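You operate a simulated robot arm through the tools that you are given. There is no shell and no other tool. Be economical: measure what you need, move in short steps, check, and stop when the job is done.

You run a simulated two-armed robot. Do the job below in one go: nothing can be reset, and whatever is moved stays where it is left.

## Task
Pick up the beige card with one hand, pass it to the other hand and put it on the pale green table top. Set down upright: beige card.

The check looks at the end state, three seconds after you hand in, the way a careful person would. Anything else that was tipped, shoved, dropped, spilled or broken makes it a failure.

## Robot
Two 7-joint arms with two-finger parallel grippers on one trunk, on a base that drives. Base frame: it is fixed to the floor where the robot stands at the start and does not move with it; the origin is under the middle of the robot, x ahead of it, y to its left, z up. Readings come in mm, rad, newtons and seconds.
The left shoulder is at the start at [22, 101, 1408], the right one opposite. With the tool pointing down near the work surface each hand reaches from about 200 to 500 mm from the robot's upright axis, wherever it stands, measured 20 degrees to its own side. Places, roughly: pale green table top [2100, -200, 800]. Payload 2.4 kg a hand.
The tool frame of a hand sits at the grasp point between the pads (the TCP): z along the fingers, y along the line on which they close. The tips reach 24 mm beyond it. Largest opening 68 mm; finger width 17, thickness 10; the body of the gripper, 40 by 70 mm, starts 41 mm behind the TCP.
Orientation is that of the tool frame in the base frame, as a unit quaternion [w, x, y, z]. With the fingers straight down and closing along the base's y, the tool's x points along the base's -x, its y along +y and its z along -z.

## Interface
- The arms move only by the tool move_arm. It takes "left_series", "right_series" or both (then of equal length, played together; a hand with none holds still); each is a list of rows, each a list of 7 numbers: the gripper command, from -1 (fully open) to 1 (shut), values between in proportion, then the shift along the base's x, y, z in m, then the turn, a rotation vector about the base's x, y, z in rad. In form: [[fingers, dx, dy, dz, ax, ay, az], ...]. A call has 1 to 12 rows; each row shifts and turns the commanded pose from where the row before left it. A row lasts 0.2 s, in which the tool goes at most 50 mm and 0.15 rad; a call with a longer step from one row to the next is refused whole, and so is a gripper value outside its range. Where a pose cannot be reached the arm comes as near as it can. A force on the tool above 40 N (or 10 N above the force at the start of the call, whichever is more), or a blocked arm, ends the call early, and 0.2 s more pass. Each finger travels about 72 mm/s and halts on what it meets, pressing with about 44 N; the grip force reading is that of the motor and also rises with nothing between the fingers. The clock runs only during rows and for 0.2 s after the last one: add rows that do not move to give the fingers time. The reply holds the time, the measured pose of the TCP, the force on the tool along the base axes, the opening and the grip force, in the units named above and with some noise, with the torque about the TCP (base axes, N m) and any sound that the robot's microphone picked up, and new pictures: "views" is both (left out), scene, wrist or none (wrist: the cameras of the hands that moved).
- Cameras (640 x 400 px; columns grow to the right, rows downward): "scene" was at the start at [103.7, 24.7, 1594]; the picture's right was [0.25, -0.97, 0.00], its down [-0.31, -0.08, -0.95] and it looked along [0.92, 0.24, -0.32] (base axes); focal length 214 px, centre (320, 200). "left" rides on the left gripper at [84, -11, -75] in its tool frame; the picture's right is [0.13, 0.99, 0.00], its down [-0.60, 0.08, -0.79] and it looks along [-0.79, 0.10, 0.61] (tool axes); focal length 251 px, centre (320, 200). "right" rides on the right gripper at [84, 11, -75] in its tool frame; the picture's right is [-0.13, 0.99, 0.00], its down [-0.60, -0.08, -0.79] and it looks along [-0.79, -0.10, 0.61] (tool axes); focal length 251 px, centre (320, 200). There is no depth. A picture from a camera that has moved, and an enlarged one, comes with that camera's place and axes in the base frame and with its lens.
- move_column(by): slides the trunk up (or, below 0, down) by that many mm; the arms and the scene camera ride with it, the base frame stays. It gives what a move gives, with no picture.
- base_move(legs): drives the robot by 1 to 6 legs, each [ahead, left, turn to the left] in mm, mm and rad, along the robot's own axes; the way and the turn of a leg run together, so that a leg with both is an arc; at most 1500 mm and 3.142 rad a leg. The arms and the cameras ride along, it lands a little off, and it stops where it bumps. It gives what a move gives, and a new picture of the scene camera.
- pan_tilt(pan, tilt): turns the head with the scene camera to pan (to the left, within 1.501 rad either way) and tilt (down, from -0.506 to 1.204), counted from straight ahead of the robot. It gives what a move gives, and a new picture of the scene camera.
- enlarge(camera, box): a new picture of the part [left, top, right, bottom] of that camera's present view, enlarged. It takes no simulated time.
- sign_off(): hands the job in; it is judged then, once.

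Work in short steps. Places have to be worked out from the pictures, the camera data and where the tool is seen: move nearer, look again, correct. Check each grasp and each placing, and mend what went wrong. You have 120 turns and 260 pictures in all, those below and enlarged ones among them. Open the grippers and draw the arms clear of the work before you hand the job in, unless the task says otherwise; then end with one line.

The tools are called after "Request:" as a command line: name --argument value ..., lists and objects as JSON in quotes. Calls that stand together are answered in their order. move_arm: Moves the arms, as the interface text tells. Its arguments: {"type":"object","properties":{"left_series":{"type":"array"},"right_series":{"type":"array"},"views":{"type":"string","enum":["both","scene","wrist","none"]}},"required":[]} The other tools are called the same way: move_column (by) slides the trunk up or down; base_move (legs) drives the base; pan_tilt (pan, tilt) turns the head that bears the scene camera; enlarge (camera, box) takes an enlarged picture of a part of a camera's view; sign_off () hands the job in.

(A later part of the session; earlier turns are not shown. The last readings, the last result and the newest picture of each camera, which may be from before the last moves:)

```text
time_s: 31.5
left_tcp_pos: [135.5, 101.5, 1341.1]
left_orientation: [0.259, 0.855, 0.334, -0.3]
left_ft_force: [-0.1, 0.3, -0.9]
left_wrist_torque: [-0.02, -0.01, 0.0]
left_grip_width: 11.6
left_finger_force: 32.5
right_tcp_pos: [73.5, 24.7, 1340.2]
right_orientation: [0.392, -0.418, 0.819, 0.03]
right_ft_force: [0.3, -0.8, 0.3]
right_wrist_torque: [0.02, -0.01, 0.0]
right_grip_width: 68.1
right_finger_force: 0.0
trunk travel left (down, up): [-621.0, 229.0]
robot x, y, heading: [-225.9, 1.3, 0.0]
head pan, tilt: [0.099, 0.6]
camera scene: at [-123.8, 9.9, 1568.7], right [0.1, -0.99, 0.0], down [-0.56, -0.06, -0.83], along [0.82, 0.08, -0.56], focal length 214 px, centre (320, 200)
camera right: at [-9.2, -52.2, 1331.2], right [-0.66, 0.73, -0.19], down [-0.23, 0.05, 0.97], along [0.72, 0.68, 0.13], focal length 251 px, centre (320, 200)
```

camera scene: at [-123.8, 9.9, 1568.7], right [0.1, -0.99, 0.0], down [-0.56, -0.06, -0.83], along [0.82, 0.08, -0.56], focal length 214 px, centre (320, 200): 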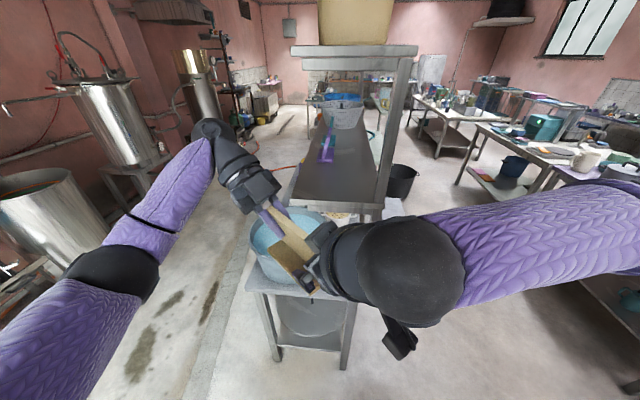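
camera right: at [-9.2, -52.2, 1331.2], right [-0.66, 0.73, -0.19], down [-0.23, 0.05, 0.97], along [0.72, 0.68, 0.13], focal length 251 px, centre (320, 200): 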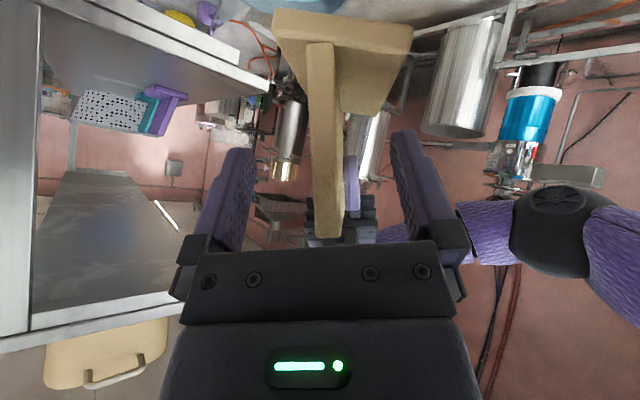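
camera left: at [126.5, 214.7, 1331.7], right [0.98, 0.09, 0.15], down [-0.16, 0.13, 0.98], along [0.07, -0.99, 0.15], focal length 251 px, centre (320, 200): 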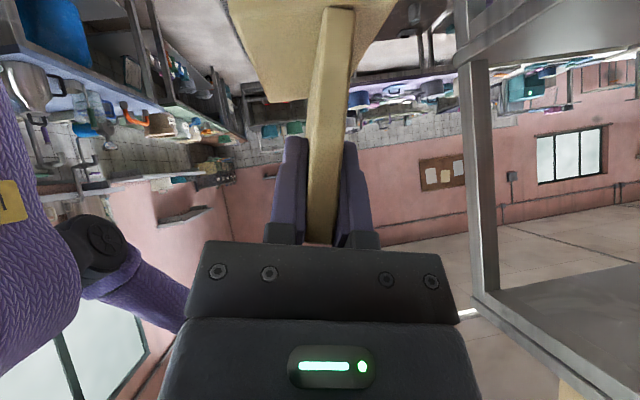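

Aligned within about 3° and 2 mm. I apply the small residual turn and then close the right fingers.

Request:
move_arm --right_series '[[-1, -0.001, 0.001, 0, 0.035, 0.016, 0.02], [-1, 0, 0, 0, 0, 0, 0], [-0.4, 0, 0, 0, 0, 0, 0], [0.2, 0, 0, 0, 0, 0, 0], [0.5, 0, 0, 0, 0, 0, 0], [1, 0, 0, 0, 0, 0, 0], [1, 0, 0, 0, 0, 0, 0]]' --views "both"

```text
time_s: 33.1
left_tcp_pos: [137.0, 101.2, 1341.9]
left_orientation: [0.261, 0.854, 0.336, -0.3]
left_ft_force: [5.7, -5.1, 0.2]
left_wrist_torque: [-0.21, -0.12, 0.35]
left_grip_width: 11.4
left_finger_force: 32.2
right_tcp_pos: [71.7, 24.8, 1338.2]
right_orientation: [0.391, -0.419, 0.818, 0.051]
right_ft_force: [-5.6, 3.8, -0.8]
right_wrist_torque: [0.14, 0.15, 0.36]
right_grip_width: 11.3
right_finger_force: 32.2
trunk travel left (down, up): [-621.0, 229.0]
robot x, y, heading: [-224.2, 0.1, 0.0]
head pan, tilt: [0.099, 0.6]
camera scene: at [-123.4, 10.3, 1568.7], right [0.1, -0.99, 0.0], down [-0.56, -0.06, -0.82], along [0.82, 0.08, -0.57], focal length 214 px, centre (320, 200)
camera right: at [-9.1, -52.7, 1329.5], right [-0.68, 0.72, -0.15], down [-0.21, 0.01, 0.98], along [0.71, 0.69, 0.14], focal length 251 px, centre (320, 200)
```

scene: 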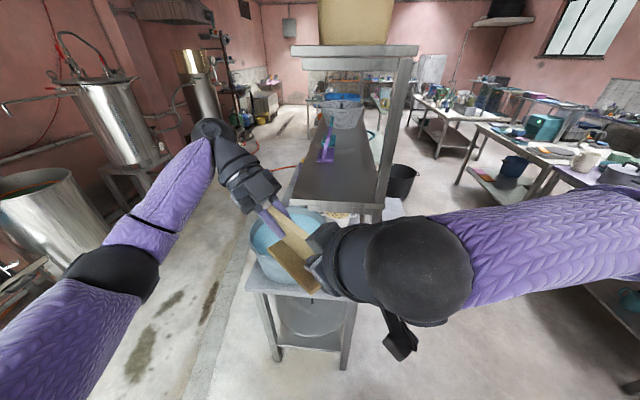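
right: 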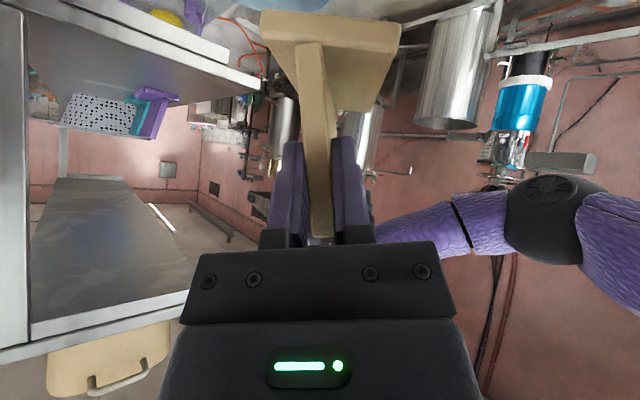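

Both hands hold the plate at 11.4 mm. I open the left and draw it straight back along its own axis.

Request:
move_arm --left_series '[[0.5, 0, 0, 0, 0, 0, 0], [-0.2, 0, 0, 0, 0, 0, 0], [-1, 0, 0, 0, 0, 0, 0], [-1, 0, 0, 0, 0, 0, 0], [-1, 0.01, 0.019, 0.021, 0, 0, 0], [-1, 0.01, 0.019, 0.021, 0, 0, 0], [-1, 0.01, 0.019, 0.021, 0, 0, 0], [-1, 0.007, 0.02, 0.021, 0, 0, 0], [-1, 0.0, 0.02, 0.01, 0, 0, 0], [-1, 0, 0, 0, 0, 0, 0]]' --views "both"

Request:
enlarge --camera "right" --box '[0, 0, 640, 400]'

```text
time_s: 35.3
left_tcp_pos: [164.5, 175.6, 1413.9]
left_orientation: [0.26, 0.855, 0.333, -0.3]
left_ft_force: [0.4, -1.1, 0.9]
left_wrist_torque: [0.01, 0.01, -0.02]
left_grip_width: 68.0
left_finger_force: 0.1
left hand out of reach, approached as far as the arm can: row 8, 9
right_tcp_pos: [73.8, 26.1, 1338.6]
right_orientation: [0.392, -0.419, 0.817, 0.051]
right_ft_force: [0.3, -0.3, 0.2]
right_wrist_torque: [-0.04, 0.03, 0.01]
right_grip_width: 11.4
right_finger_force: 31.9
trunk travel left (down, up): [-621.0, 229.0]
robot x, y, heading: [-223.0, 0.4, -0.001]
head pan, tilt: [0.099, 0.6]
camera scene: at [-123.0, 10.4, 1568.6], right [0.1, -0.99, 0.0], down [-0.56, -0.06, -0.82], along [0.82, 0.08, -0.57], focal length 214 px, centre (320, 200)
camera left: at [230.9, 266.1, 1403.6], right [0.8, -0.58, 0.15], down [-0.04, 0.21, 0.98], along [-0.6, -0.79, 0.15], focal length 251 px, centre (320, 200)
```

scene: 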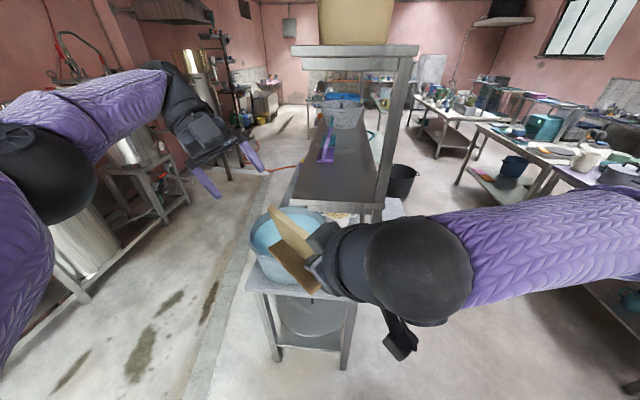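
left: 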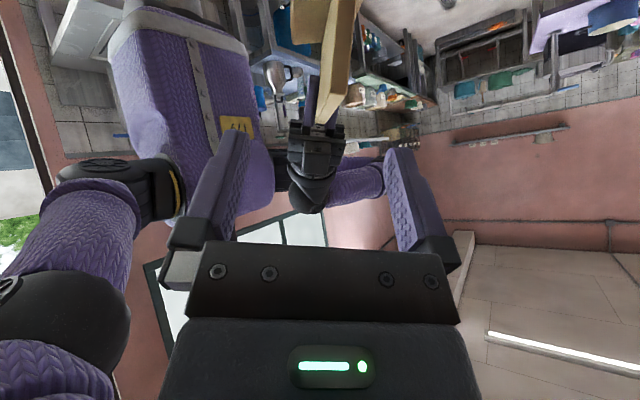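

```text
1.00 times, centred on (320, 200) of right (not enlarged: the box is as wide or as high as the picture)
camera zoom: at [-8.6, -52.7, 1329.5], right [-0.67, 0.72, -0.15], down [-0.21, 0.01, 0.98], along [0.71, 0.69, 0.14], focal length 251 px, centre (320, 200)
```

zoom: 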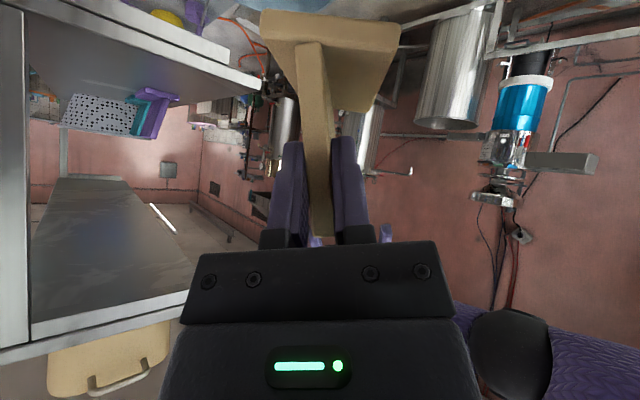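

The handover is done and the right hand alone holds the card steadily. I turn the left hand back to point forward and lift it away, then look right for the route.

Request:
move_arm --left_series '[[-1, -0.005, 0.005, 0, 0, 0, 0.143], [-1, -0.005, 0.005, 0, 0, 0, 0.143], [-1, -0.005, 0.005, 0, 0, 0, 0.143], [-1, -0.005, 0.005, 0, 0, 0, 0.143], [-1, -0.005, 0.005, 0, 0, 0, 0.143], [-1, -0.005, 0.005, 0, 0, 0, 0.143], [-1, -0.005, 0.005, 0, 0, 0, 0.143], [-1, -0.005, 0, 0, 0, 0, 0.143], [-1, -0.005, 0, 0, 0, 0, 0.143], [-1, -0.005, 0, 0, 0, 0, 0.143], [-1, -0.005, 0, 0, 0, 0, 0.143], [-1, 0, 0, 0, 0, 0, 0.143]]' --views "none"

Request:
pan_tilt --pan -0.6 --tilt 0.4

Request:
pan_tilt --pan -1.5 --tilt 0.5

```text
time_s: 37.9
left_tcp_pos: [111.6, 211.1, 1413.0]
left_orientation: [0.396, 0.305, 0.866, 0.001]
left_ft_force: [-0.8, -0.6, -0.1]
left_wrist_torque: [-0.01, -0.04, 0.02]
left_grip_width: 68.1
left_finger_force: 0.0
right_tcp_pos: [73.7, 23.7, 1339.0]
right_orientation: [0.391, -0.419, 0.818, 0.051]
right_ft_force: [0.0, 0.1, -1.2]
right_wrist_torque: [-0.01, 0.03, -0.01]
right_grip_width: 11.5
right_finger_force: 32.4
trunk travel left (down, up): [-621.0, 229.0]
robot x, y, heading: [-225.3, -2.2, 0.003]
head pan, tilt: [0.099, 0.6]
```

```text
time_s: 39.0
left_tcp_pos: [110.5, 210.6, 1412.1]
left_orientation: [0.396, 0.305, 0.866, 0.002]
left_ft_force: [0.8, 0.0, 0.7]
left_wrist_torque: [0.04, -0.04, 0.02]
left_grip_width: 68.2
left_finger_force: 0.0
right_tcp_pos: [73.3, 25.3, 1337.9]
right_orientation: [0.392, -0.419, 0.818, 0.051]
right_ft_force: [0.2, 0.3, -0.3]
right_wrist_torque: [0.0, 0.02, -0.03]
right_grip_width: 11.3
right_finger_force: 32.5
trunk travel left (down, up): [-621.0, 229.0]
robot x, y, heading: [-220.4, -2.4, 0.001]
head pan, tilt: [-0.6, 0.4]
camera scene: at [-135.0, -50.7, 1586.9], right [-0.56, -0.83, 0.0], down [-0.32, 0.22, -0.92], along [0.76, -0.52, -0.39], focal length 214 px, centre (320, 200)
```

scene: 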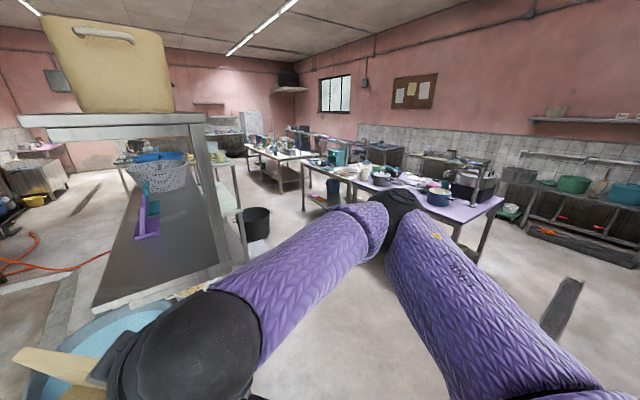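

```text
time_s: 40.2
left_tcp_pos: [110.0, 210.5, 1411.9]
left_orientation: [0.396, 0.305, 0.866, 0.002]
left_ft_force: [-0.5, 0.0, -1.1]
left_wrist_torque: [-0.02, 0.02, -0.04]
left_grip_width: 68.1
left_finger_force: 0.0
right_tcp_pos: [73.0, 26.0, 1338.6]
right_orientation: [0.392, -0.418, 0.818, 0.05]
right_ft_force: [0.2, -0.5, -0.1]
right_wrist_torque: [-0.02, 0.07, 0.01]
right_grip_width: 11.6
right_finger_force: 32.0
trunk travel left (down, up): [-621.0, 229.0]
robot x, y, heading: [-226.7, -3.7, -0.001]
head pan, tilt: [-1.499, 0.499]
camera scene: at [-204.8, -89.2, 1577.8], right [-1.0, -0.07, 0.0], down [-0.04, 0.48, -0.88], along [0.06, -0.88, -0.48], focal length 214 px, centre (320, 200)
```

scene: 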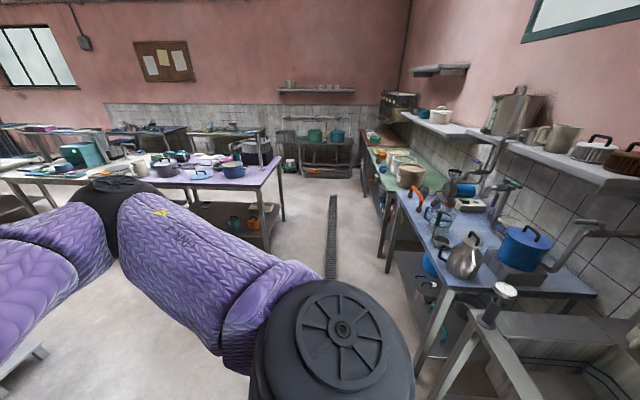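

The aisle to the right is open: the rack ends at y≈−110 and the next tables begin near y≈−1650. I strafe right 750 mm and look ahead.

Request:
base_move --legs '[[0, -750, 0]]'

Request:
pan_tilt --pan 0.2 --tilt 0.4

```text
time_s: 44.2
left_tcp_pos: [113.5, -532.6, 1413.5]
left_orientation: [0.397, 0.301, 0.867, 0.004]
left_ft_force: [-0.4, -0.4, -0.7]
left_wrist_torque: [0.02, -0.02, 0.0]
left_grip_width: 67.7
left_finger_force: 0.1
right_tcp_pos: [77.0, -716.1, 1340.0]
right_orientation: [0.391, -0.424, 0.815, 0.053]
right_ft_force: [0.4, -0.8, 0.1]
right_wrist_torque: [-0.01, 0.04, -0.01]
right_grip_width: 11.4
right_finger_force: 32.0
trunk travel left (down, up): [-621.0, 229.0]
robot x, y, heading: [-221.0, -746.4, 0.016]
head pan, tilt: [-1.499, 0.499]
camera scene: at [-199.6, -836.0, 1577.8], right [-1.0, -0.08, 0.0], down [-0.04, 0.48, -0.88], along [0.07, -0.87, -0.48], focal length 214 px, centre (320, 200)
```

scene: 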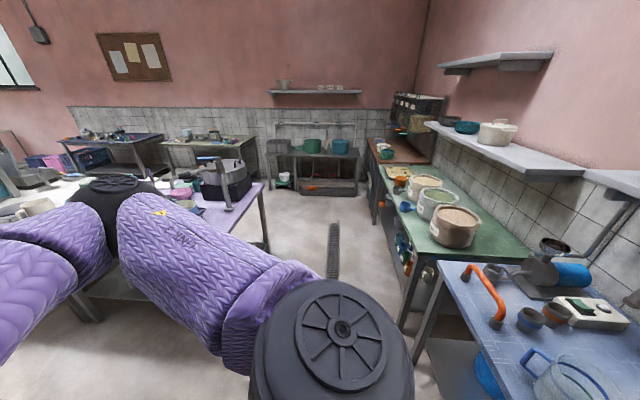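

```text
time_s: 46.0
left_tcp_pos: [111.4, -532.6, 1411.9]
left_orientation: [0.396, 0.3, 0.868, 0.004]
left_ft_force: [-1.0, 0.1, -0.4]
left_wrist_torque: [-0.03, 0.04, -0.01]
left_grip_width: 67.7
left_finger_force: 0.1
right_tcp_pos: [76.4, -717.5, 1338.4]
right_orientation: [0.391, -0.424, 0.815, 0.053]
right_ft_force: [0.0, -0.4, 0.8]
right_wrist_torque: [-0.04, 0.02, 0.03]
right_grip_width: 11.2
right_finger_force: 32.2
trunk travel left (down, up): [-621.0, 229.0]
robot x, y, heading: [-220.3, -749.3, 0.012]
head pan, tilt: [0.201, 0.4]
camera scene: at [-116.5, -725.4, 1586.9], right [0.21, -0.98, 0.0], down [-0.38, -0.08, -0.92], along [0.9, 0.19, -0.39], focal length 214 px, centre (320, 200)
```

scene: 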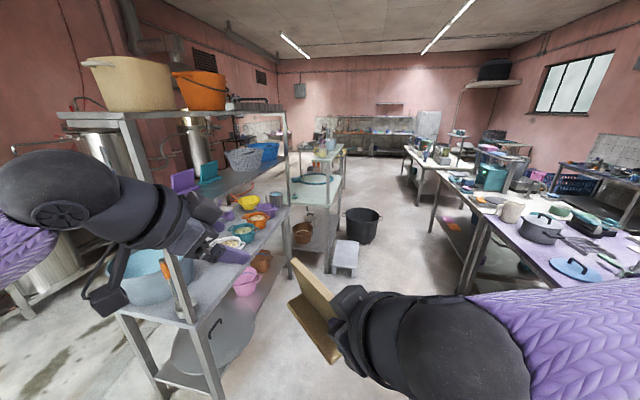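

The green table stands just beyond the rack's far end, its near right corner at about (1600, −430), with a white stool and a black bucket beside it. I drive ahead 800 mm to view it better.

Request:
base_move --legs '[[800, -100, 0]]'

Request:
pan_tilt --pan 0.5 --tilt 0.55

```text
time_s: 50.2
left_tcp_pos: [912.3, -626.7, 1411.4]
left_orientation: [0.396, 0.302, 0.867, 0.002]
left_ft_force: [0.1, 0.2, 0.9]
left_wrist_torque: [0.01, -0.03, 0.03]
left_grip_width: 67.8
left_finger_force: 0.1
right_tcp_pos: [874.5, -811.0, 1339.1]
right_orientation: [0.392, -0.422, 0.816, 0.053]
right_ft_force: [-0.4, -0.1, 0.4]
right_wrist_torque: [-0.03, 0.04, 0.0]
right_grip_width: 11.4
right_finger_force: 31.5
trunk travel left (down, up): [-621.0, 229.0]
robot x, y, heading: [573.5, -836.2, 0.011]
head pan, tilt: [0.201, 0.4]
camera scene: at [681.3, -818.1, 1586.9], right [0.21, -0.98, 0.0], down [-0.38, -0.08, -0.92], along [0.9, 0.19, -0.39], focal length 214 px, centre (320, 200)
```

scene: 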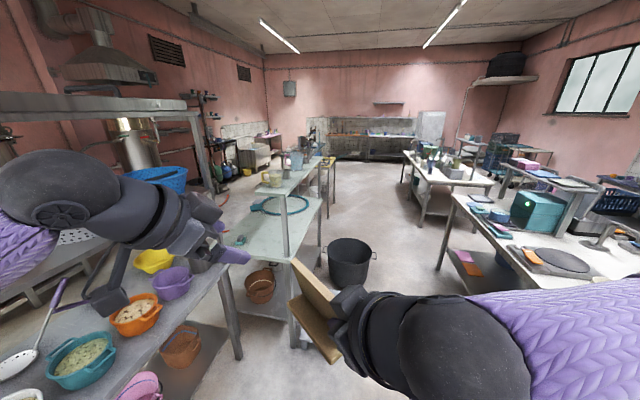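

```text
time_s: 51.0
left_tcp_pos: [910.6, -625.3, 1413.0]
left_orientation: [0.397, 0.302, 0.867, 0.004]
left_ft_force: [0.8, 0.3, 0.3]
left_wrist_torque: [-0.01, 0.03, 0.0]
left_grip_width: 67.6
left_finger_force: 0.0
right_tcp_pos: [874.7, -811.5, 1337.8]
right_orientation: [0.391, -0.423, 0.816, 0.053]
right_ft_force: [0.1, 0.4, -0.4]
right_wrist_torque: [-0.06, 0.04, 0.0]
right_grip_width: 11.3
right_finger_force: 32.3
trunk travel left (down, up): [-621.0, 229.0]
robot x, y, heading: [575.1, -834.9, 0.004]
head pan, tilt: [0.499, 0.55]
camera scene: at [668.8, -793.7, 1573.2], right [0.48, -0.87, 0.0], down [-0.46, -0.25, -0.85], along [0.75, 0.41, -0.52], focal length 214 px, centre (320, 200)
```

scene: 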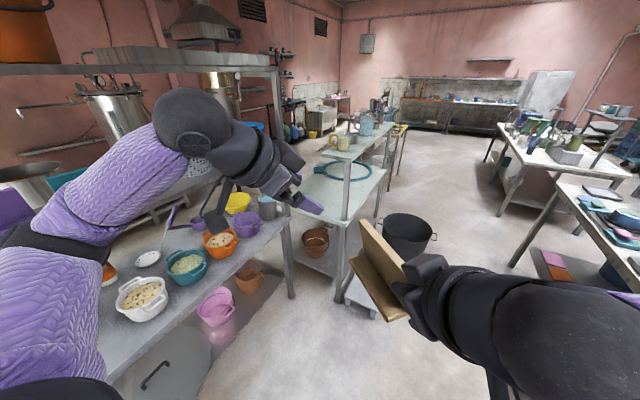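

I enlarge the green table to see its overshelf, posts and what is on it.

Request:
enlarge --camera "scene" --box '[260, 80, 460, 330]'

```text
1.60 times, centred on (360, 205) of scene
camera zoom: at [668.8, -793.7, 1573.2], right [0.48, -0.87, 0.0], down [-0.46, -0.25, -0.85], along [0.75, 0.41, -0.52], focal length 343 px, centre (256, 192)
```

zoom: 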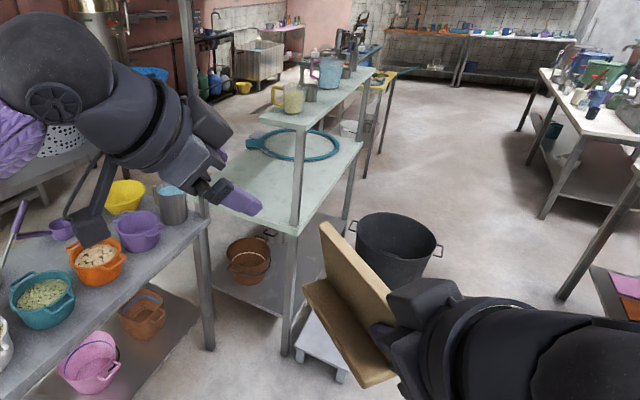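

The green table spans x 1604–2541, y −450 to about 50. Its overshelf at z≈1190 covers the y −450 to −280 strip and has a post at the near right corner. I drive to about (1100, −836), still clear of the stool, and look down and ahead.

Request:
base_move --legs '[[525, 20, 0]]'

Request:
pan_tilt --pan 0.5 --tilt 0.9

```text
time_s: 54.1
left_tcp_pos: [1442.2, -598.0, 1413.5]
left_orientation: [0.396, 0.3, 0.868, 0.002]
left_ft_force: [-0.6, -0.1, 0.6]
left_wrist_torque: [0.02, -0.02, -0.03]
left_grip_width: 67.8
left_finger_force: 0.1
right_tcp_pos: [1406.2, -784.1, 1339.2]
right_orientation: [0.391, -0.425, 0.815, 0.054]
right_ft_force: [0.3, 1.4, -0.4]
right_wrist_torque: [-0.01, 0.03, 0.01]
right_grip_width: 11.6
right_finger_force: 32.2
trunk travel left (down, up): [-621.0, 229.0]
robot x, y, heading: [1109.3, -814.3, 0.011]
head pan, tilt: [0.499, 0.55]
camera scene: at [1201.0, -767.4, 1573.2], right [0.49, -0.87, 0.0], down [-0.46, -0.26, -0.85], along [0.74, 0.42, -0.52], focal length 214 px, centre (320, 200)
```

scene: 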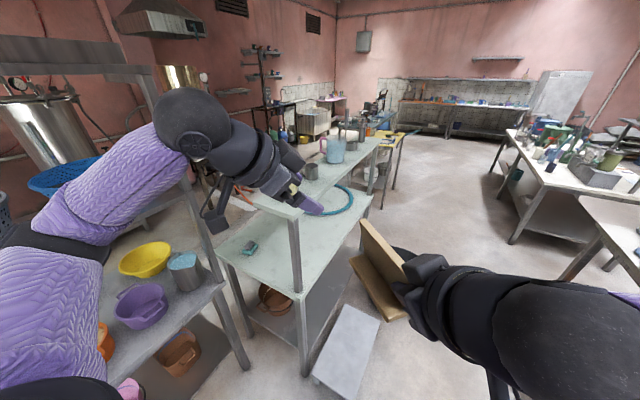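

```text
time_s: 55.0
left_tcp_pos: [1442.0, -597.4, 1412.3]
left_orientation: [0.397, 0.3, 0.868, 0.004]
left_ft_force: [-0.1, 0.4, 0.6]
left_wrist_torque: [-0.04, 0.02, 0.01]
left_grip_width: 68.0
left_finger_force: 0.0
right_tcp_pos: [1407.0, -783.3, 1339.1]
right_orientation: [0.391, -0.425, 0.815, 0.054]
right_ft_force: [1.1, -0.4, 0.2]
right_wrist_torque: [-0.06, 0.01, 0.02]
right_grip_width: 11.5
right_finger_force: 32.1
trunk travel left (down, up): [-621.0, 229.0]
robot x, y, heading: [1109.2, -815.2, 0.01]
head pan, tilt: [0.499, 0.901]
camera scene: at [1188.0, -774.4, 1544.0], right [0.49, -0.87, 0.0], down [-0.68, -0.38, -0.62], along [0.54, 0.31, -0.78], focal length 214 px, centre (320, 200)
```

scene: 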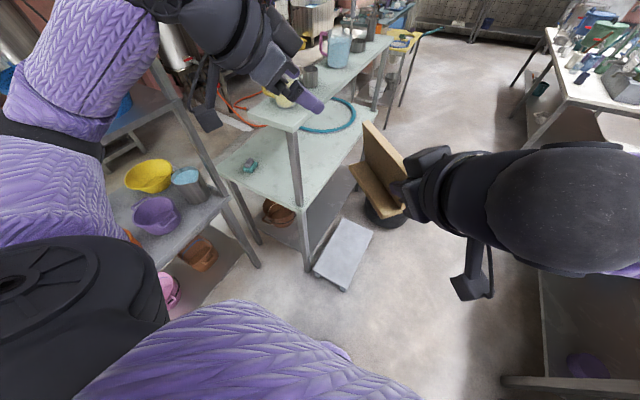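

The table's front edge is near x≈1625 and the stool's front at x≈1575 (y −500 to −715). I look straight down to see how far the base reaches, and enlarge the table corner.

Request:
pan_tilt --pan 0.1 --tilt 1.2

```text
time_s: 55.8
left_tcp_pos: [1441.6, -598.0, 1412.3]
left_orientation: [0.397, 0.299, 0.868, 0.004]
left_ft_force: [-0.5, -0.8, -0.1]
left_wrist_torque: [0.0, 0.02, 0.03]
left_grip_width: 68.0
left_finger_force: 0.0
right_tcp_pos: [1406.9, -783.4, 1339.5]
right_orientation: [0.391, -0.425, 0.814, 0.053]
right_ft_force: [-0.4, 0.1, -0.5]
right_wrist_torque: [-0.05, 0.02, 0.0]
right_grip_width: 11.4
right_finger_force: 32.2
trunk travel left (down, up): [-621.0, 229.0]
robot x, y, heading: [1107.6, -815.4, 0.02]
head pan, tilt: [0.099, 1.201]
camera scene: at [1177.8, -805.1, 1524.1], right [0.11, -0.99, 0.0], down [-0.93, -0.11, -0.36], along [0.36, 0.04, -0.93], focal length 214 px, centre (320, 200)
```

scene: 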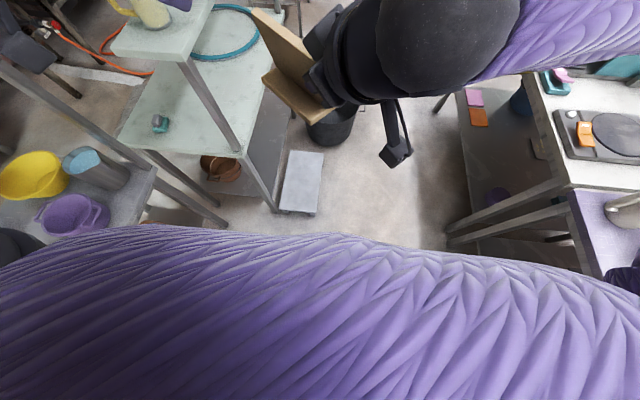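

There is room: about 380 mm to the stool and 355 mm to the table from a stand at (1270–1290, −550). Before going there I turn the right hand so the card points ahead, and tuck the left arm back so its elbow stays off the rack.

Request:
move_arm --right_series '[[1, 0.012, -0.008, 0, 0, 0, -0.142], [1, 0.012, -0.008, 0, 0, 0, -0.142], [1, 0.012, -0.008, 0, 0, 0, -0.142], [1, 0.012, -0.008, 0, 0, 0, -0.142], [1, 0.012, -0.008, 0, 0, 0, -0.142], [1, 0.012, -0.008, 0, 0, 0, -0.142], [1, 0, 0, 0, 0, 0, 0]]' --left_series '[[-1, -0.02, 0.01, 0, 0, 0, 0], [-1, -0.02, 0.01, 0, 0, 0, 0], [-1, -0.02, 0.01, 0, 0, 0, 0], [-1, -0.02, 0.01, 0, 0, 0, 0], [-1, -0.02, 0.01, 0, 0, 0, 0], [-1, -0.02, 0.01, 0, 0, 0, 0], [-1, 0, 0, 0, 0, 0, 0]]' --views "none"

Request:
pan_tilt --pan 0.8 --tilt 0.5

```text
time_s: 57.4
left_tcp_pos: [1321.7, -539.3, 1412.8]
left_orientation: [0.397, 0.299, 0.868, 0.004]
left_ft_force: [0.2, 0.2, 0.3]
left_wrist_torque: [0.01, -0.02, -0.03]
left_grip_width: 67.9
left_finger_force: 0.0
right_tcp_pos: [1477.9, -831.3, 1338.5]
right_orientation: [0.378, -0.048, 0.917, -0.115]
right_ft_force: [0.3, -0.5, 0.9]
right_wrist_torque: [0.02, 0.05, -0.01]
right_grip_width: 11.2
right_finger_force: 31.8
trunk travel left (down, up): [-621.0, 229.0]
robot x, y, heading: [1109.3, -812.9, 0.017]
head pan, tilt: [0.099, 1.201]
```

```text
time_s: 58.5
left_tcp_pos: [1321.3, -539.4, 1413.3]
left_orientation: [0.396, 0.299, 0.868, 0.005]
left_ft_force: [-0.9, 0.2, 0.2]
left_wrist_torque: [-0.02, 0.01, -0.02]
left_grip_width: 68.2
left_finger_force: 0.2
right_tcp_pos: [1477.3, -831.4, 1338.3]
right_orientation: [0.378, -0.049, 0.917, -0.114]
right_ft_force: [0.3, 0.7, 0.1]
right_wrist_torque: [-0.01, 0.08, -0.01]
right_grip_width: 11.0
right_finger_force: 32.0
trunk travel left (down, up): [-621.0, 229.0]
robot x, y, heading: [1108.9, -811.2, 0.01]
head pan, tilt: [0.799, 0.499]
camera scene: at [1184.6, -745.4, 1577.7], right [0.73, -0.69, 0.0], down [-0.33, -0.35, -0.88], along [0.6, 0.64, -0.48], focal length 214 px, centre (320, 200)
```

scene: 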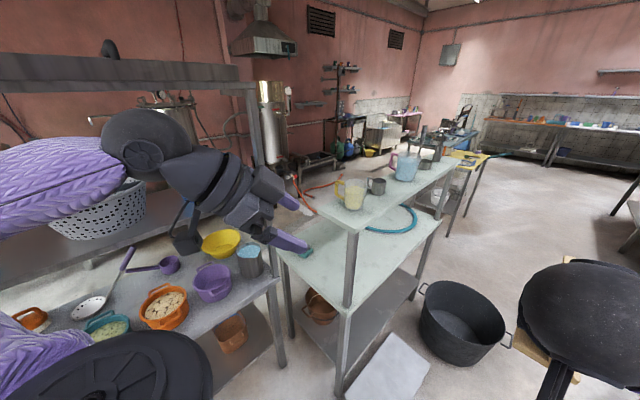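

The right hand now points ahead with the card level. I lower the trunk 420 mm here in the open, so nothing catches the rack.

Request:
move_column --by -420

Request:
pan_tilt --pan 1.2 --tilt 0.5

Request:
pan_tilt --pan 0.3 --tilt 0.5

```text
refused: -420 is not a number from -400 to 400
```

```text
time_s: 59.4
left_tcp_pos: [1321.4, -538.6, 1412.7]
left_orientation: [0.396, 0.3, 0.868, 0.004]
left_ft_force: [0.1, 0.2, -0.3]
left_wrist_torque: [0.03, 0.02, -0.03]
left_grip_width: 68.0
left_finger_force: 0.2
right_tcp_pos: [1475.9, -831.7, 1338.7]
right_orientation: [0.38, -0.05, 0.917, -0.113]
right_ft_force: [-0.1, 0.5, -0.2]
right_wrist_torque: [0.04, 0.05, 0.02]
right_grip_width: 11.3
right_finger_force: 32.5
trunk travel left (down, up): [-621.0, 229.0]
robot x, y, heading: [1110.1, -811.1, 0.013]
head pan, tilt: [1.201, 0.499]
camera scene: at [1153.9, -726.2, 1577.8], right [0.94, -0.35, 0.0], down [-0.17, -0.45, -0.88], along [0.31, 0.82, -0.48], focal length 214 px, centre (320, 200)
```

scene: 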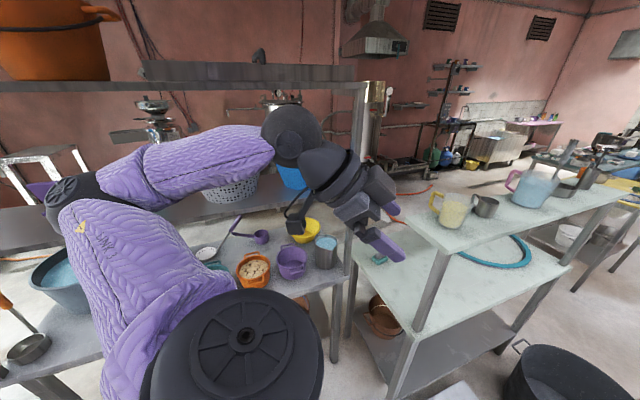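

```text
time_s: 60.6
left_tcp_pos: [1320.6, -538.3, 1412.1]
left_orientation: [0.397, 0.3, 0.868, 0.004]
left_ft_force: [-0.3, -0.5, -1.3]
left_wrist_torque: [0.03, -0.01, -0.02]
left_grip_width: 68.0
left_finger_force: 0.0
right_tcp_pos: [1477.5, -831.3, 1337.5]
right_orientation: [0.379, -0.05, 0.917, -0.113]
right_ft_force: [0.1, 0.0, 0.6]
right_wrist_torque: [0.01, 0.03, -0.03]
right_grip_width: 11.1
right_finger_force: 32.2
trunk travel left (down, up): [-621.0, 229.0]
robot x, y, heading: [1109.0, -813.2, 0.012]
head pan, tilt: [0.3, 0.499]
camera scene: at [1208.6, -783.3, 1577.8], right [0.31, -0.95, 0.0], down [-0.46, -0.15, -0.88], along [0.83, 0.27, -0.48], focal length 214 px, centre (320, 200)
```

scene: 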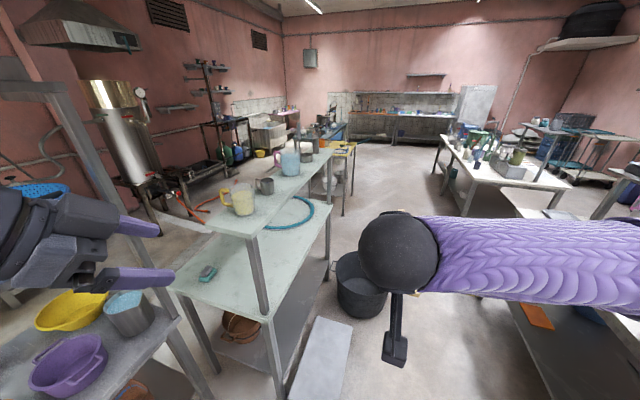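

The left elbow is now well back. I lower the trunk 400 mm.

Request:
move_column --by -400

```text
time_s: 64.4
left_tcp_pos: [1321.4, -538.1, 1013.5]
left_orientation: [0.397, 0.299, 0.868, 0.004]
left_ft_force: [-0.1, -0.4, 0.9]
left_wrist_torque: [0.0, -0.03, -0.01]
left_grip_width: 68.1
left_finger_force: 0.0
right_tcp_pos: [1478.2, -832.0, 939.7]
right_orientation: [0.379, -0.05, 0.917, -0.113]
right_ft_force: [-0.7, -0.7, 0.7]
right_wrist_torque: [0.02, 0.04, 0.0]
right_grip_width: 11.2
right_finger_force: 31.8
trunk travel left (down, up): [-221.0, 629.0]
robot x, y, heading: [1104.9, -816.8, 0.017]
head pan, tilt: [0.3, 0.499]
```

I shift both hands: the right to rob y≈+30 and the left inward. Then I turn 0.44 rad left and strafe left, so the corner post passes on the card's right side.

Request:
move_arm --right_series '[[1, 0, 0.024, 0, 0, 0, 0], [1, 0, 0.024, 0, 0, 0, 0], [1, 0, 0, 0, 0, 0, 0]]' --left_series '[[-1, -0.01, -0.03, 0, 0, 0, 0], [-1, -0.01, -0.03, 0, 0, 0, 0], [-1, -0.01, -0.02, 0, 0, 0, 0]]' --views "none"

Request:
base_move --legs '[[0, 0, 0.435], [0, 206, 0]]'

```text
time_s: 65.2
left_tcp_pos: [1300.2, -585.1, 1052.1]
left_orientation: [0.396, 0.3, 0.868, 0.003]
left_ft_force: [-0.4, -0.9, 0.0]
left_wrist_torque: [0.01, 0.01, 0.0]
left_grip_width: 67.9
left_finger_force: 0.1
left hand out of reach, approached as far as the arm can: row 1, 2, 3
right_tcp_pos: [1478.0, -783.5, 938.6]
right_orientation: [0.379, -0.05, 0.917, -0.113]
right_ft_force: [0.1, -0.1, -0.1]
right_wrist_torque: [0.0, 0.01, -0.01]
right_grip_width: 11.3
right_finger_force: 32.4
trunk travel left (down, up): [-221.0, 629.0]
robot x, y, heading: [1111.4, -816.0, 0.006]
head pan, tilt: [0.3, 0.499]
```

```text
time_s: 68.1
left_tcp_pos: [1095.5, -343.7, 1054.5]
left_orientation: [0.386, 0.103, 0.912, 0.09]
left_ft_force: [-0.4, 0.1, -0.6]
left_wrist_torque: [0.0, 0.03, 0.0]
left_grip_width: 68.2
left_finger_force: 0.0
right_tcp_pos: [1341.5, -448.2, 939.3]
right_orientation: [0.394, -0.248, 0.885, -0.029]
right_ft_force: [-0.7, 0.3, 0.4]
right_wrist_torque: [-0.05, 0.04, 0.01]
right_grip_width: 11.5
right_finger_force: 31.7
trunk travel left (down, up): [-221.0, 629.0]
robot x, y, heading: [1021.7, -633.3, 0.456]
head pan, tilt: [0.3, 0.499]
camera scene: at [1147.1, -538.3, 1174.9], right [0.68, -0.73, 0.0], down [-0.35, -0.33, -0.88], along [0.64, 0.6, -0.48], focal length 214 px, centre (320, 200)
```

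scene: 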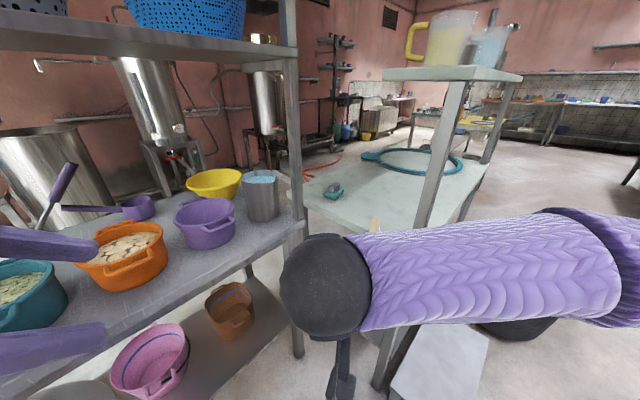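

The layout checks out: post foot at (1630, −442), rack edge y≈−105, left hand clear of both. I advance 260 mm so the card comes over the table's near edge with the post on its right.

Request:
base_move --legs '[[260, 0, 0]]'

Request:
enlarge --camera "right" --box '[0, 0, 640, 400]'

Request:
enlarge --camera "left" --box '[0, 0, 640, 400]'

```text
time_s: 70.0
left_tcp_pos: [1331.7, -229.0, 1054.2]
left_orientation: [0.386, 0.103, 0.912, 0.089]
left_ft_force: [-0.4, -0.6, 0.2]
left_wrist_torque: [0.02, 0.03, -0.02]
left_grip_width: 67.7
left_finger_force: 0.1
right_tcp_pos: [1577.5, -333.4, 938.0]
right_orientation: [0.394, -0.248, 0.885, -0.028]
right_ft_force: [0.7, 0.5, 0.4]
right_wrist_torque: [0.01, 0.02, 0.02]
right_grip_width: 11.5
right_finger_force: 31.6
trunk travel left (down, up): [-221.0, 629.0]
robot x, y, heading: [1250.2, -519.1, 0.452]
head pan, tilt: [0.3, 0.499]
camera scene: at [1381.4, -424.5, 1174.9], right [0.68, -0.73, 0.0], down [-0.35, -0.33, -0.88], along [0.64, 0.6, -0.48], focal length 214 px, centre (320, 200)
```

scene: 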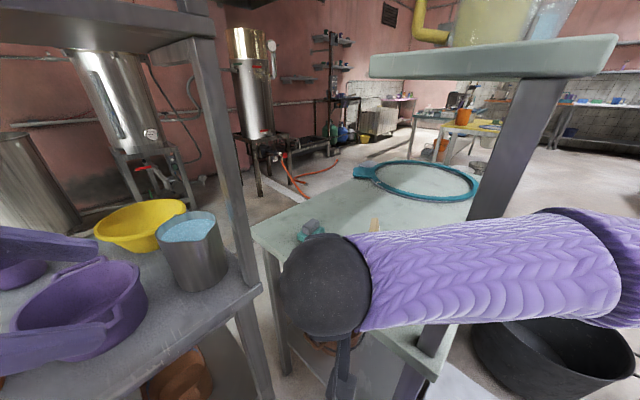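

```text
1.00 times, centred on (320, 200) of right (not enlarged: the box is as wide or as high as the picture)
camera zoom: at [1471.4, -374.8, 929.8], right [-0.34, 0.93, -0.16], down [-0.19, 0.09, 0.98], along [0.92, 0.36, 0.14], focal length 251 px, centre (320, 200)
```

zoom: 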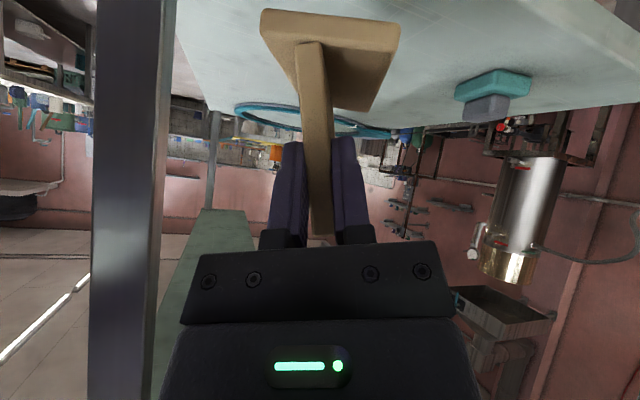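

```text
1.00 times, centred on (320, 200) of left (not enlarged: the box is as wide or as high as the picture)
camera zoom: at [1216.2, -225.0, 1044.1], right [0.03, 0.99, 0.15], down [-0.15, -0.15, 0.98], along [0.99, -0.05, 0.15], focal length 251 px, centre (320, 200)
```

zoom: 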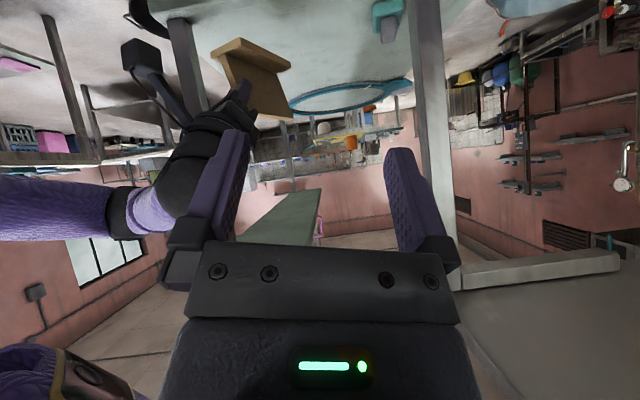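

The card hangs over the table's near strip, well left of the post. I extend the right arm 100 mm along the hand's heading.

Request:
move_arm --right_series '[[1, 0.03, 0.0146, 0, 0, 0, 0], [1, 0.03, 0.0146, 0, 0, 0, 0], [1, 0.03, 0.0146, 0, 0, 0, 0], [1, 0, 0, 0, 0, 0, 0]]' --views "both"

Request:
enlarge --camera "left" --box '[100, 0, 440, 200]'

```text
time_s: 71.0
left_tcp_pos: [1329.6, -229.6, 1054.4]
left_orientation: [0.386, 0.104, 0.912, 0.09]
left_ft_force: [-0.1, -0.3, 0.1]
left_wrist_torque: [-0.03, 0.0, 0.04]
left_grip_width: 68.0
left_finger_force: 0.0
right_tcp_pos: [1667.8, -292.3, 939.3]
right_orientation: [0.394, -0.249, 0.884, -0.028]
right_ft_force: [-0.1, 0.9, 0.7]
right_wrist_torque: [-0.02, 0.04, 0.01]
right_grip_width: 11.2
right_finger_force: 32.1
trunk travel left (down, up): [-221.0, 629.0]
robot x, y, heading: [1253.8, -513.7, 0.45]
head pan, tilt: [0.3, 0.499]
camera scene: at [1381.4, -424.5, 1174.9], right [0.68, -0.73, 0.0], down [-0.35, -0.33, -0.88], along [0.64, 0.6, -0.48], focal length 214 px, centre (320, 200)
camera right: at [1562.5, -332.0, 930.2], right [-0.34, 0.93, -0.16], down [-0.19, 0.09, 0.98], along [0.92, 0.36, 0.14], focal length 251 px, centre (320, 200)
```

scene: 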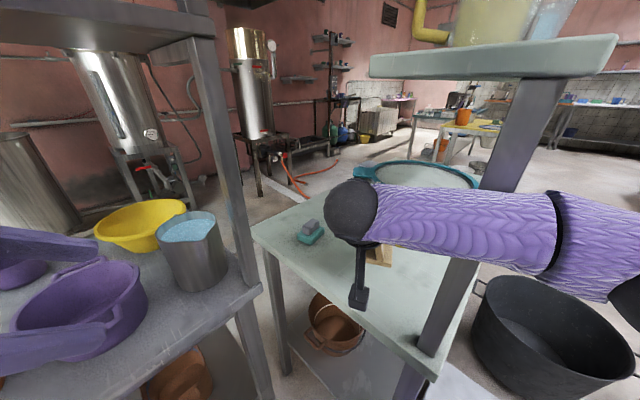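
right: 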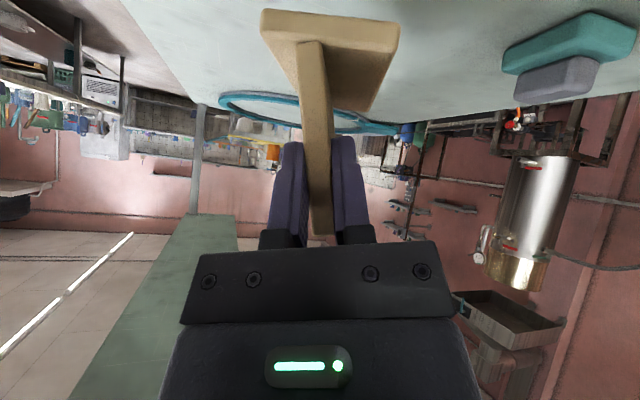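

```text
1.88 times, centred on (270, 100) of left
camera zoom: at [1216.2, -225.0, 1044.1], right [0.03, 0.99, 0.15], down [-0.15, -0.15, 0.98], along [0.99, -0.05, 0.15], focal length 473 px, centre (414, 388)
```

zoom: 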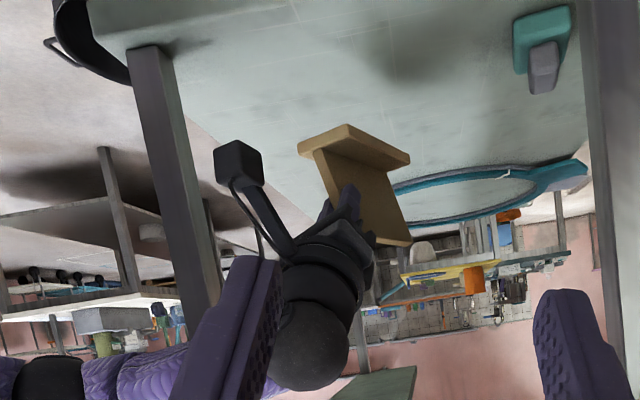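

The table edge is at x≈1606 and the card's near end at about 1650, so it is fully over the top. I go 12 mm further in and lower to about 15 mm above the surface.

Request:
move_arm --right_series '[[1, 0.011, 0.005, -0.01, 0, 0, 0], [1, 0, 0, -0.02, 0, 0, 0], [1, 0, 0, -0.02, 0, 0, 0], [1, 0, 0, 0, 0, 0, 0]]' --views "both"

Request:
enlarge --camera "left" --box '[220, 0, 380, 120]'

```text
time_s: 72.0
left_tcp_pos: [1329.1, -230.8, 1054.4]
left_orientation: [0.386, 0.104, 0.912, 0.09]
left_ft_force: [-0.6, 0.0, 0.1]
left_wrist_torque: [0.02, 0.03, 0.0]
left_grip_width: 68.0
left_finger_force: 0.0
right_tcp_pos: [1677.2, -287.6, 889.4]
right_orientation: [0.396, -0.247, 0.884, -0.028]
right_ft_force: [0.2, -0.4, 0.4]
right_wrist_torque: [-0.01, 0.06, -0.01]
right_grip_width: 11.5
right_finger_force: 32.7
trunk travel left (down, up): [-221.0, 629.0]
robot x, y, heading: [1255.3, -514.8, 0.452]
head pan, tilt: [0.3, 0.499]
camera scene: at [1379.7, -425.6, 1175.2], right [0.68, -0.73, 0.0], down [-0.35, -0.33, -0.88], along [0.64, 0.6, -0.48], focal length 214 px, centre (320, 200)
camera right: at [1570.0, -327.4, 880.1], right [-0.34, 0.93, -0.15], down [-0.19, 0.09, 0.98], along [0.92, 0.36, 0.15], focal length 251 px, centre (320, 200)
```

scene: 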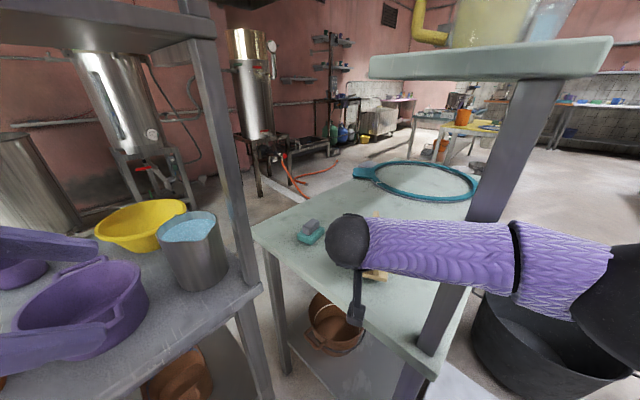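
right: 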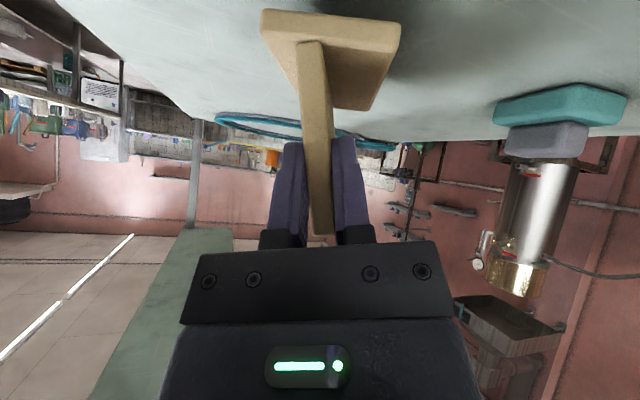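

```text
3.33 times, centred on (300, 60) of left
camera zoom: at [1214.8, -225.9, 1044.4], right [0.03, 0.99, 0.15], down [-0.15, -0.15, 0.98], along [0.99, -0.05, 0.15], focal length 838 px, centre (387, 667)
```

zoom: 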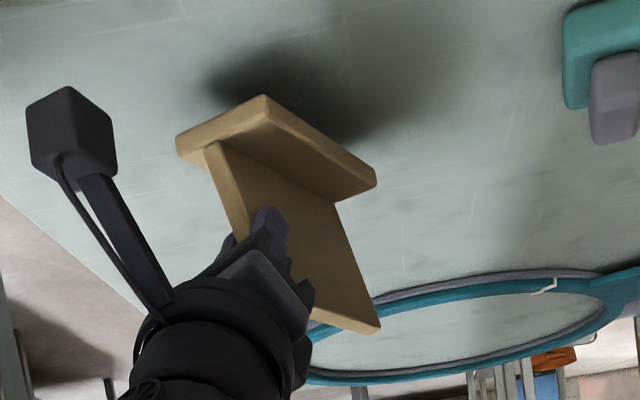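

Still some gap above the surface, judging by the shadow. I lower in small steps while watching the vertical force.

Request:
move_arm --right_series '[[1, 0, 0, -0.004, 0, 0, 0], [1, 0, 0, -0.004, 0, 0, 0], [1, 0, 0, -0.004, 0, 0, 0], [1, 0, 0, 0, 0, 0, 0]]' --views "none"

Request:
enlarge --camera "left" --box '[220, 0, 380, 120]'

```text
time_s: 73.0
left_tcp_pos: [1326.9, -230.6, 1054.0]
left_orientation: [0.387, 0.104, 0.912, 0.09]
left_ft_force: [0.7, -0.3, 0.7]
left_wrist_torque: [0.03, 0.0, -0.02]
left_grip_width: 67.9
left_finger_force: 0.1
right_tcp_pos: [1676.6, -287.5, 878.2]
right_orientation: [0.395, -0.248, 0.884, -0.028]
right_ft_force: [-0.4, 0.9, 0.0]
right_wrist_torque: [-0.02, 0.04, -0.02]
right_grip_width: 11.2
right_finger_force: 31.9
trunk travel left (down, up): [-221.0, 629.0]
robot x, y, heading: [1260.8, -519.0, 0.453]
head pan, tilt: [0.3, 0.499]
```

```text
3.33 times, centred on (300, 60) of left
camera zoom: at [1213.9, -226.5, 1044.5], right [0.03, 0.99, 0.15], down [-0.16, -0.15, 0.98], along [0.99, -0.05, 0.15], focal length 838 px, centre (387, 667)
```

zoom: 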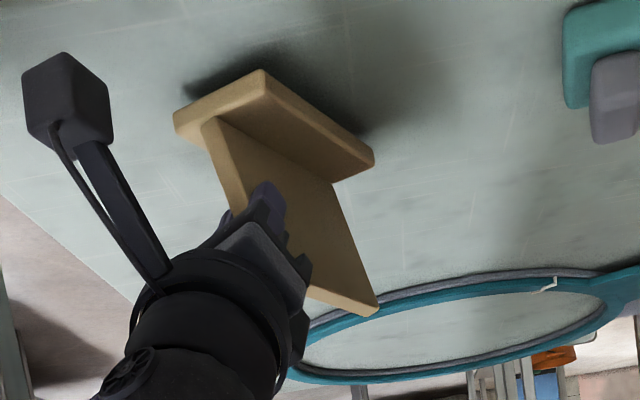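

No contact yet at 878. I continue down in 2–3 mm steps.

Request:
move_arm --right_series '[[1, 0, 0, -0.003, 0, 0, 0], [1, 0, 0, -0.003, 0, 0, 0], [1, 0, 0, 0, 0, 0, 0]]' --views "none"

Request:
move_arm --right_series '[[1, 0, 0, -0.002, 0, 0, 0], [1, 0, 0, 0, 0, 0, 0]]' --views "none"

Request:
enlarge --camera "left" --box '[220, 0, 380, 120]'

```text
time_s: 73.8
left_tcp_pos: [1327.9, -231.3, 1053.8]
left_orientation: [0.387, 0.104, 0.912, 0.091]
left_ft_force: [-0.3, -0.1, 0.0]
left_wrist_torque: [-0.02, 0.01, 0.05]
left_grip_width: 67.8
left_finger_force: 0.1
right_tcp_pos: [1675.2, -286.6, 872.7]
right_orientation: [0.396, -0.248, 0.884, -0.027]
right_ft_force: [0.5, 0.0, 0.5]
right_wrist_torque: [0.0, 0.04, 0.0]
right_grip_width: 11.2
right_finger_force: 32.2
trunk travel left (down, up): [-221.0, 629.0]
robot x, y, heading: [1255.5, -518.0, 0.453]
head pan, tilt: [0.3, 0.499]
```

```text
time_s: 74.4
left_tcp_pos: [1328.2, -231.8, 1054.6]
left_orientation: [0.387, 0.104, 0.912, 0.09]
left_ft_force: [0.3, 0.5, 0.0]
left_wrist_torque: [-0.03, 0.01, 0.02]
left_grip_width: 67.9
left_finger_force: 0.1
right_tcp_pos: [1674.9, -287.0, 870.2]
right_orientation: [0.396, -0.247, 0.884, -0.028]
right_ft_force: [0.2, -0.9, 0.5]
right_wrist_torque: [-0.03, 0.04, 0.06]
right_grip_width: 11.0
right_finger_force: 32.1
trunk travel left (down, up): [-221.0, 629.0]
robot x, y, heading: [1257.6, -511.8, 0.452]
head pan, tilt: [0.3, 0.499]
```

```text
3.33 times, centred on (300, 60) of left
camera zoom: at [1213.8, -226.8, 1044.6], right [0.03, 0.99, 0.15], down [-0.16, -0.15, 0.98], along [0.99, -0.05, 0.15], focal length 838 px, centre (387, 667)
```

zoom: 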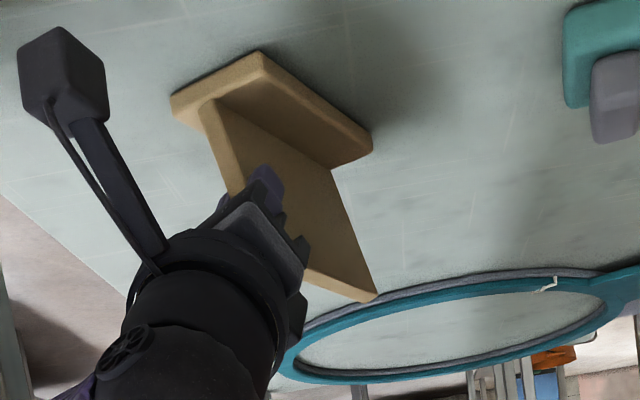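

Very near contact now. I go down in 1.5 mm steps until the force rises.

Request:
move_arm --right_series '[[1, 0, 0, -0.0015, 0, 0, 0], [1, 0, 0, 0, 0, 0, 0]]' --views "none"

Request:
move_arm --right_series '[[1, 0, 0, -0.0015, 0, 0, 0], [1, 0, 0, 0, 0, 0, 0]]' --views "none"

Request:
enlarge --camera "left" --box '[240, 0, 340, 75]'

```text
time_s: 75.0
left_tcp_pos: [1327.6, -232.4, 1055.1]
left_orientation: [0.387, 0.104, 0.912, 0.091]
left_ft_force: [0.2, -0.1, 0.3]
left_wrist_torque: [0.0, 0.04, 0.01]
left_grip_width: 68.0
left_finger_force: 0.1
right_tcp_pos: [1676.1, -287.0, 870.4]
right_orientation: [0.397, -0.247, 0.884, -0.028]
right_ft_force: [-2.3, -1.6, 15.2]
right_wrist_torque: [-0.01, 0.2, -0.04]
right_grip_width: 11.2
right_finger_force: 31.6
trunk travel left (down, up): [-221.0, 629.0]
robot x, y, heading: [1253.1, -519.1, 0.459]
head pan, tilt: [0.3, 0.499]
```

```text
time_s: 75.6
left_tcp_pos: [1327.9, -231.7, 1054.6]
left_orientation: [0.387, 0.104, 0.912, 0.09]
left_ft_force: [-0.4, -0.1, 0.8]
left_wrist_torque: [0.01, -0.01, -0.01]
left_grip_width: 68.0
left_finger_force: 0.0
right_tcp_pos: [1676.5, -286.2, 869.0]
right_orientation: [0.397, -0.247, 0.883, -0.027]
right_ft_force: [0.2, -2.8, 30.9]
right_wrist_torque: [0.06, -0.18, 0.05]
right_grip_width: 11.1
right_finger_force: 32.2
trunk travel left (down, up): [-221.0, 629.0]
robot x, y, heading: [1255.7, -515.1, 0.449]
head pan, tilt: [0.3, 0.499]
```

```text
5.33 times, centred on (290, 38) of left
camera zoom: at [1213.6, -226.8, 1044.9], right [0.03, 0.99, 0.15], down [-0.16, -0.15, 0.98], along [0.99, -0.05, 0.15], focal length 1341 px, centre (480, 1067)
```

zoom: 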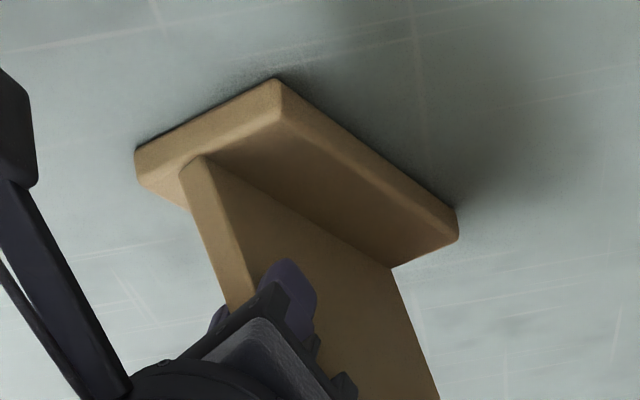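

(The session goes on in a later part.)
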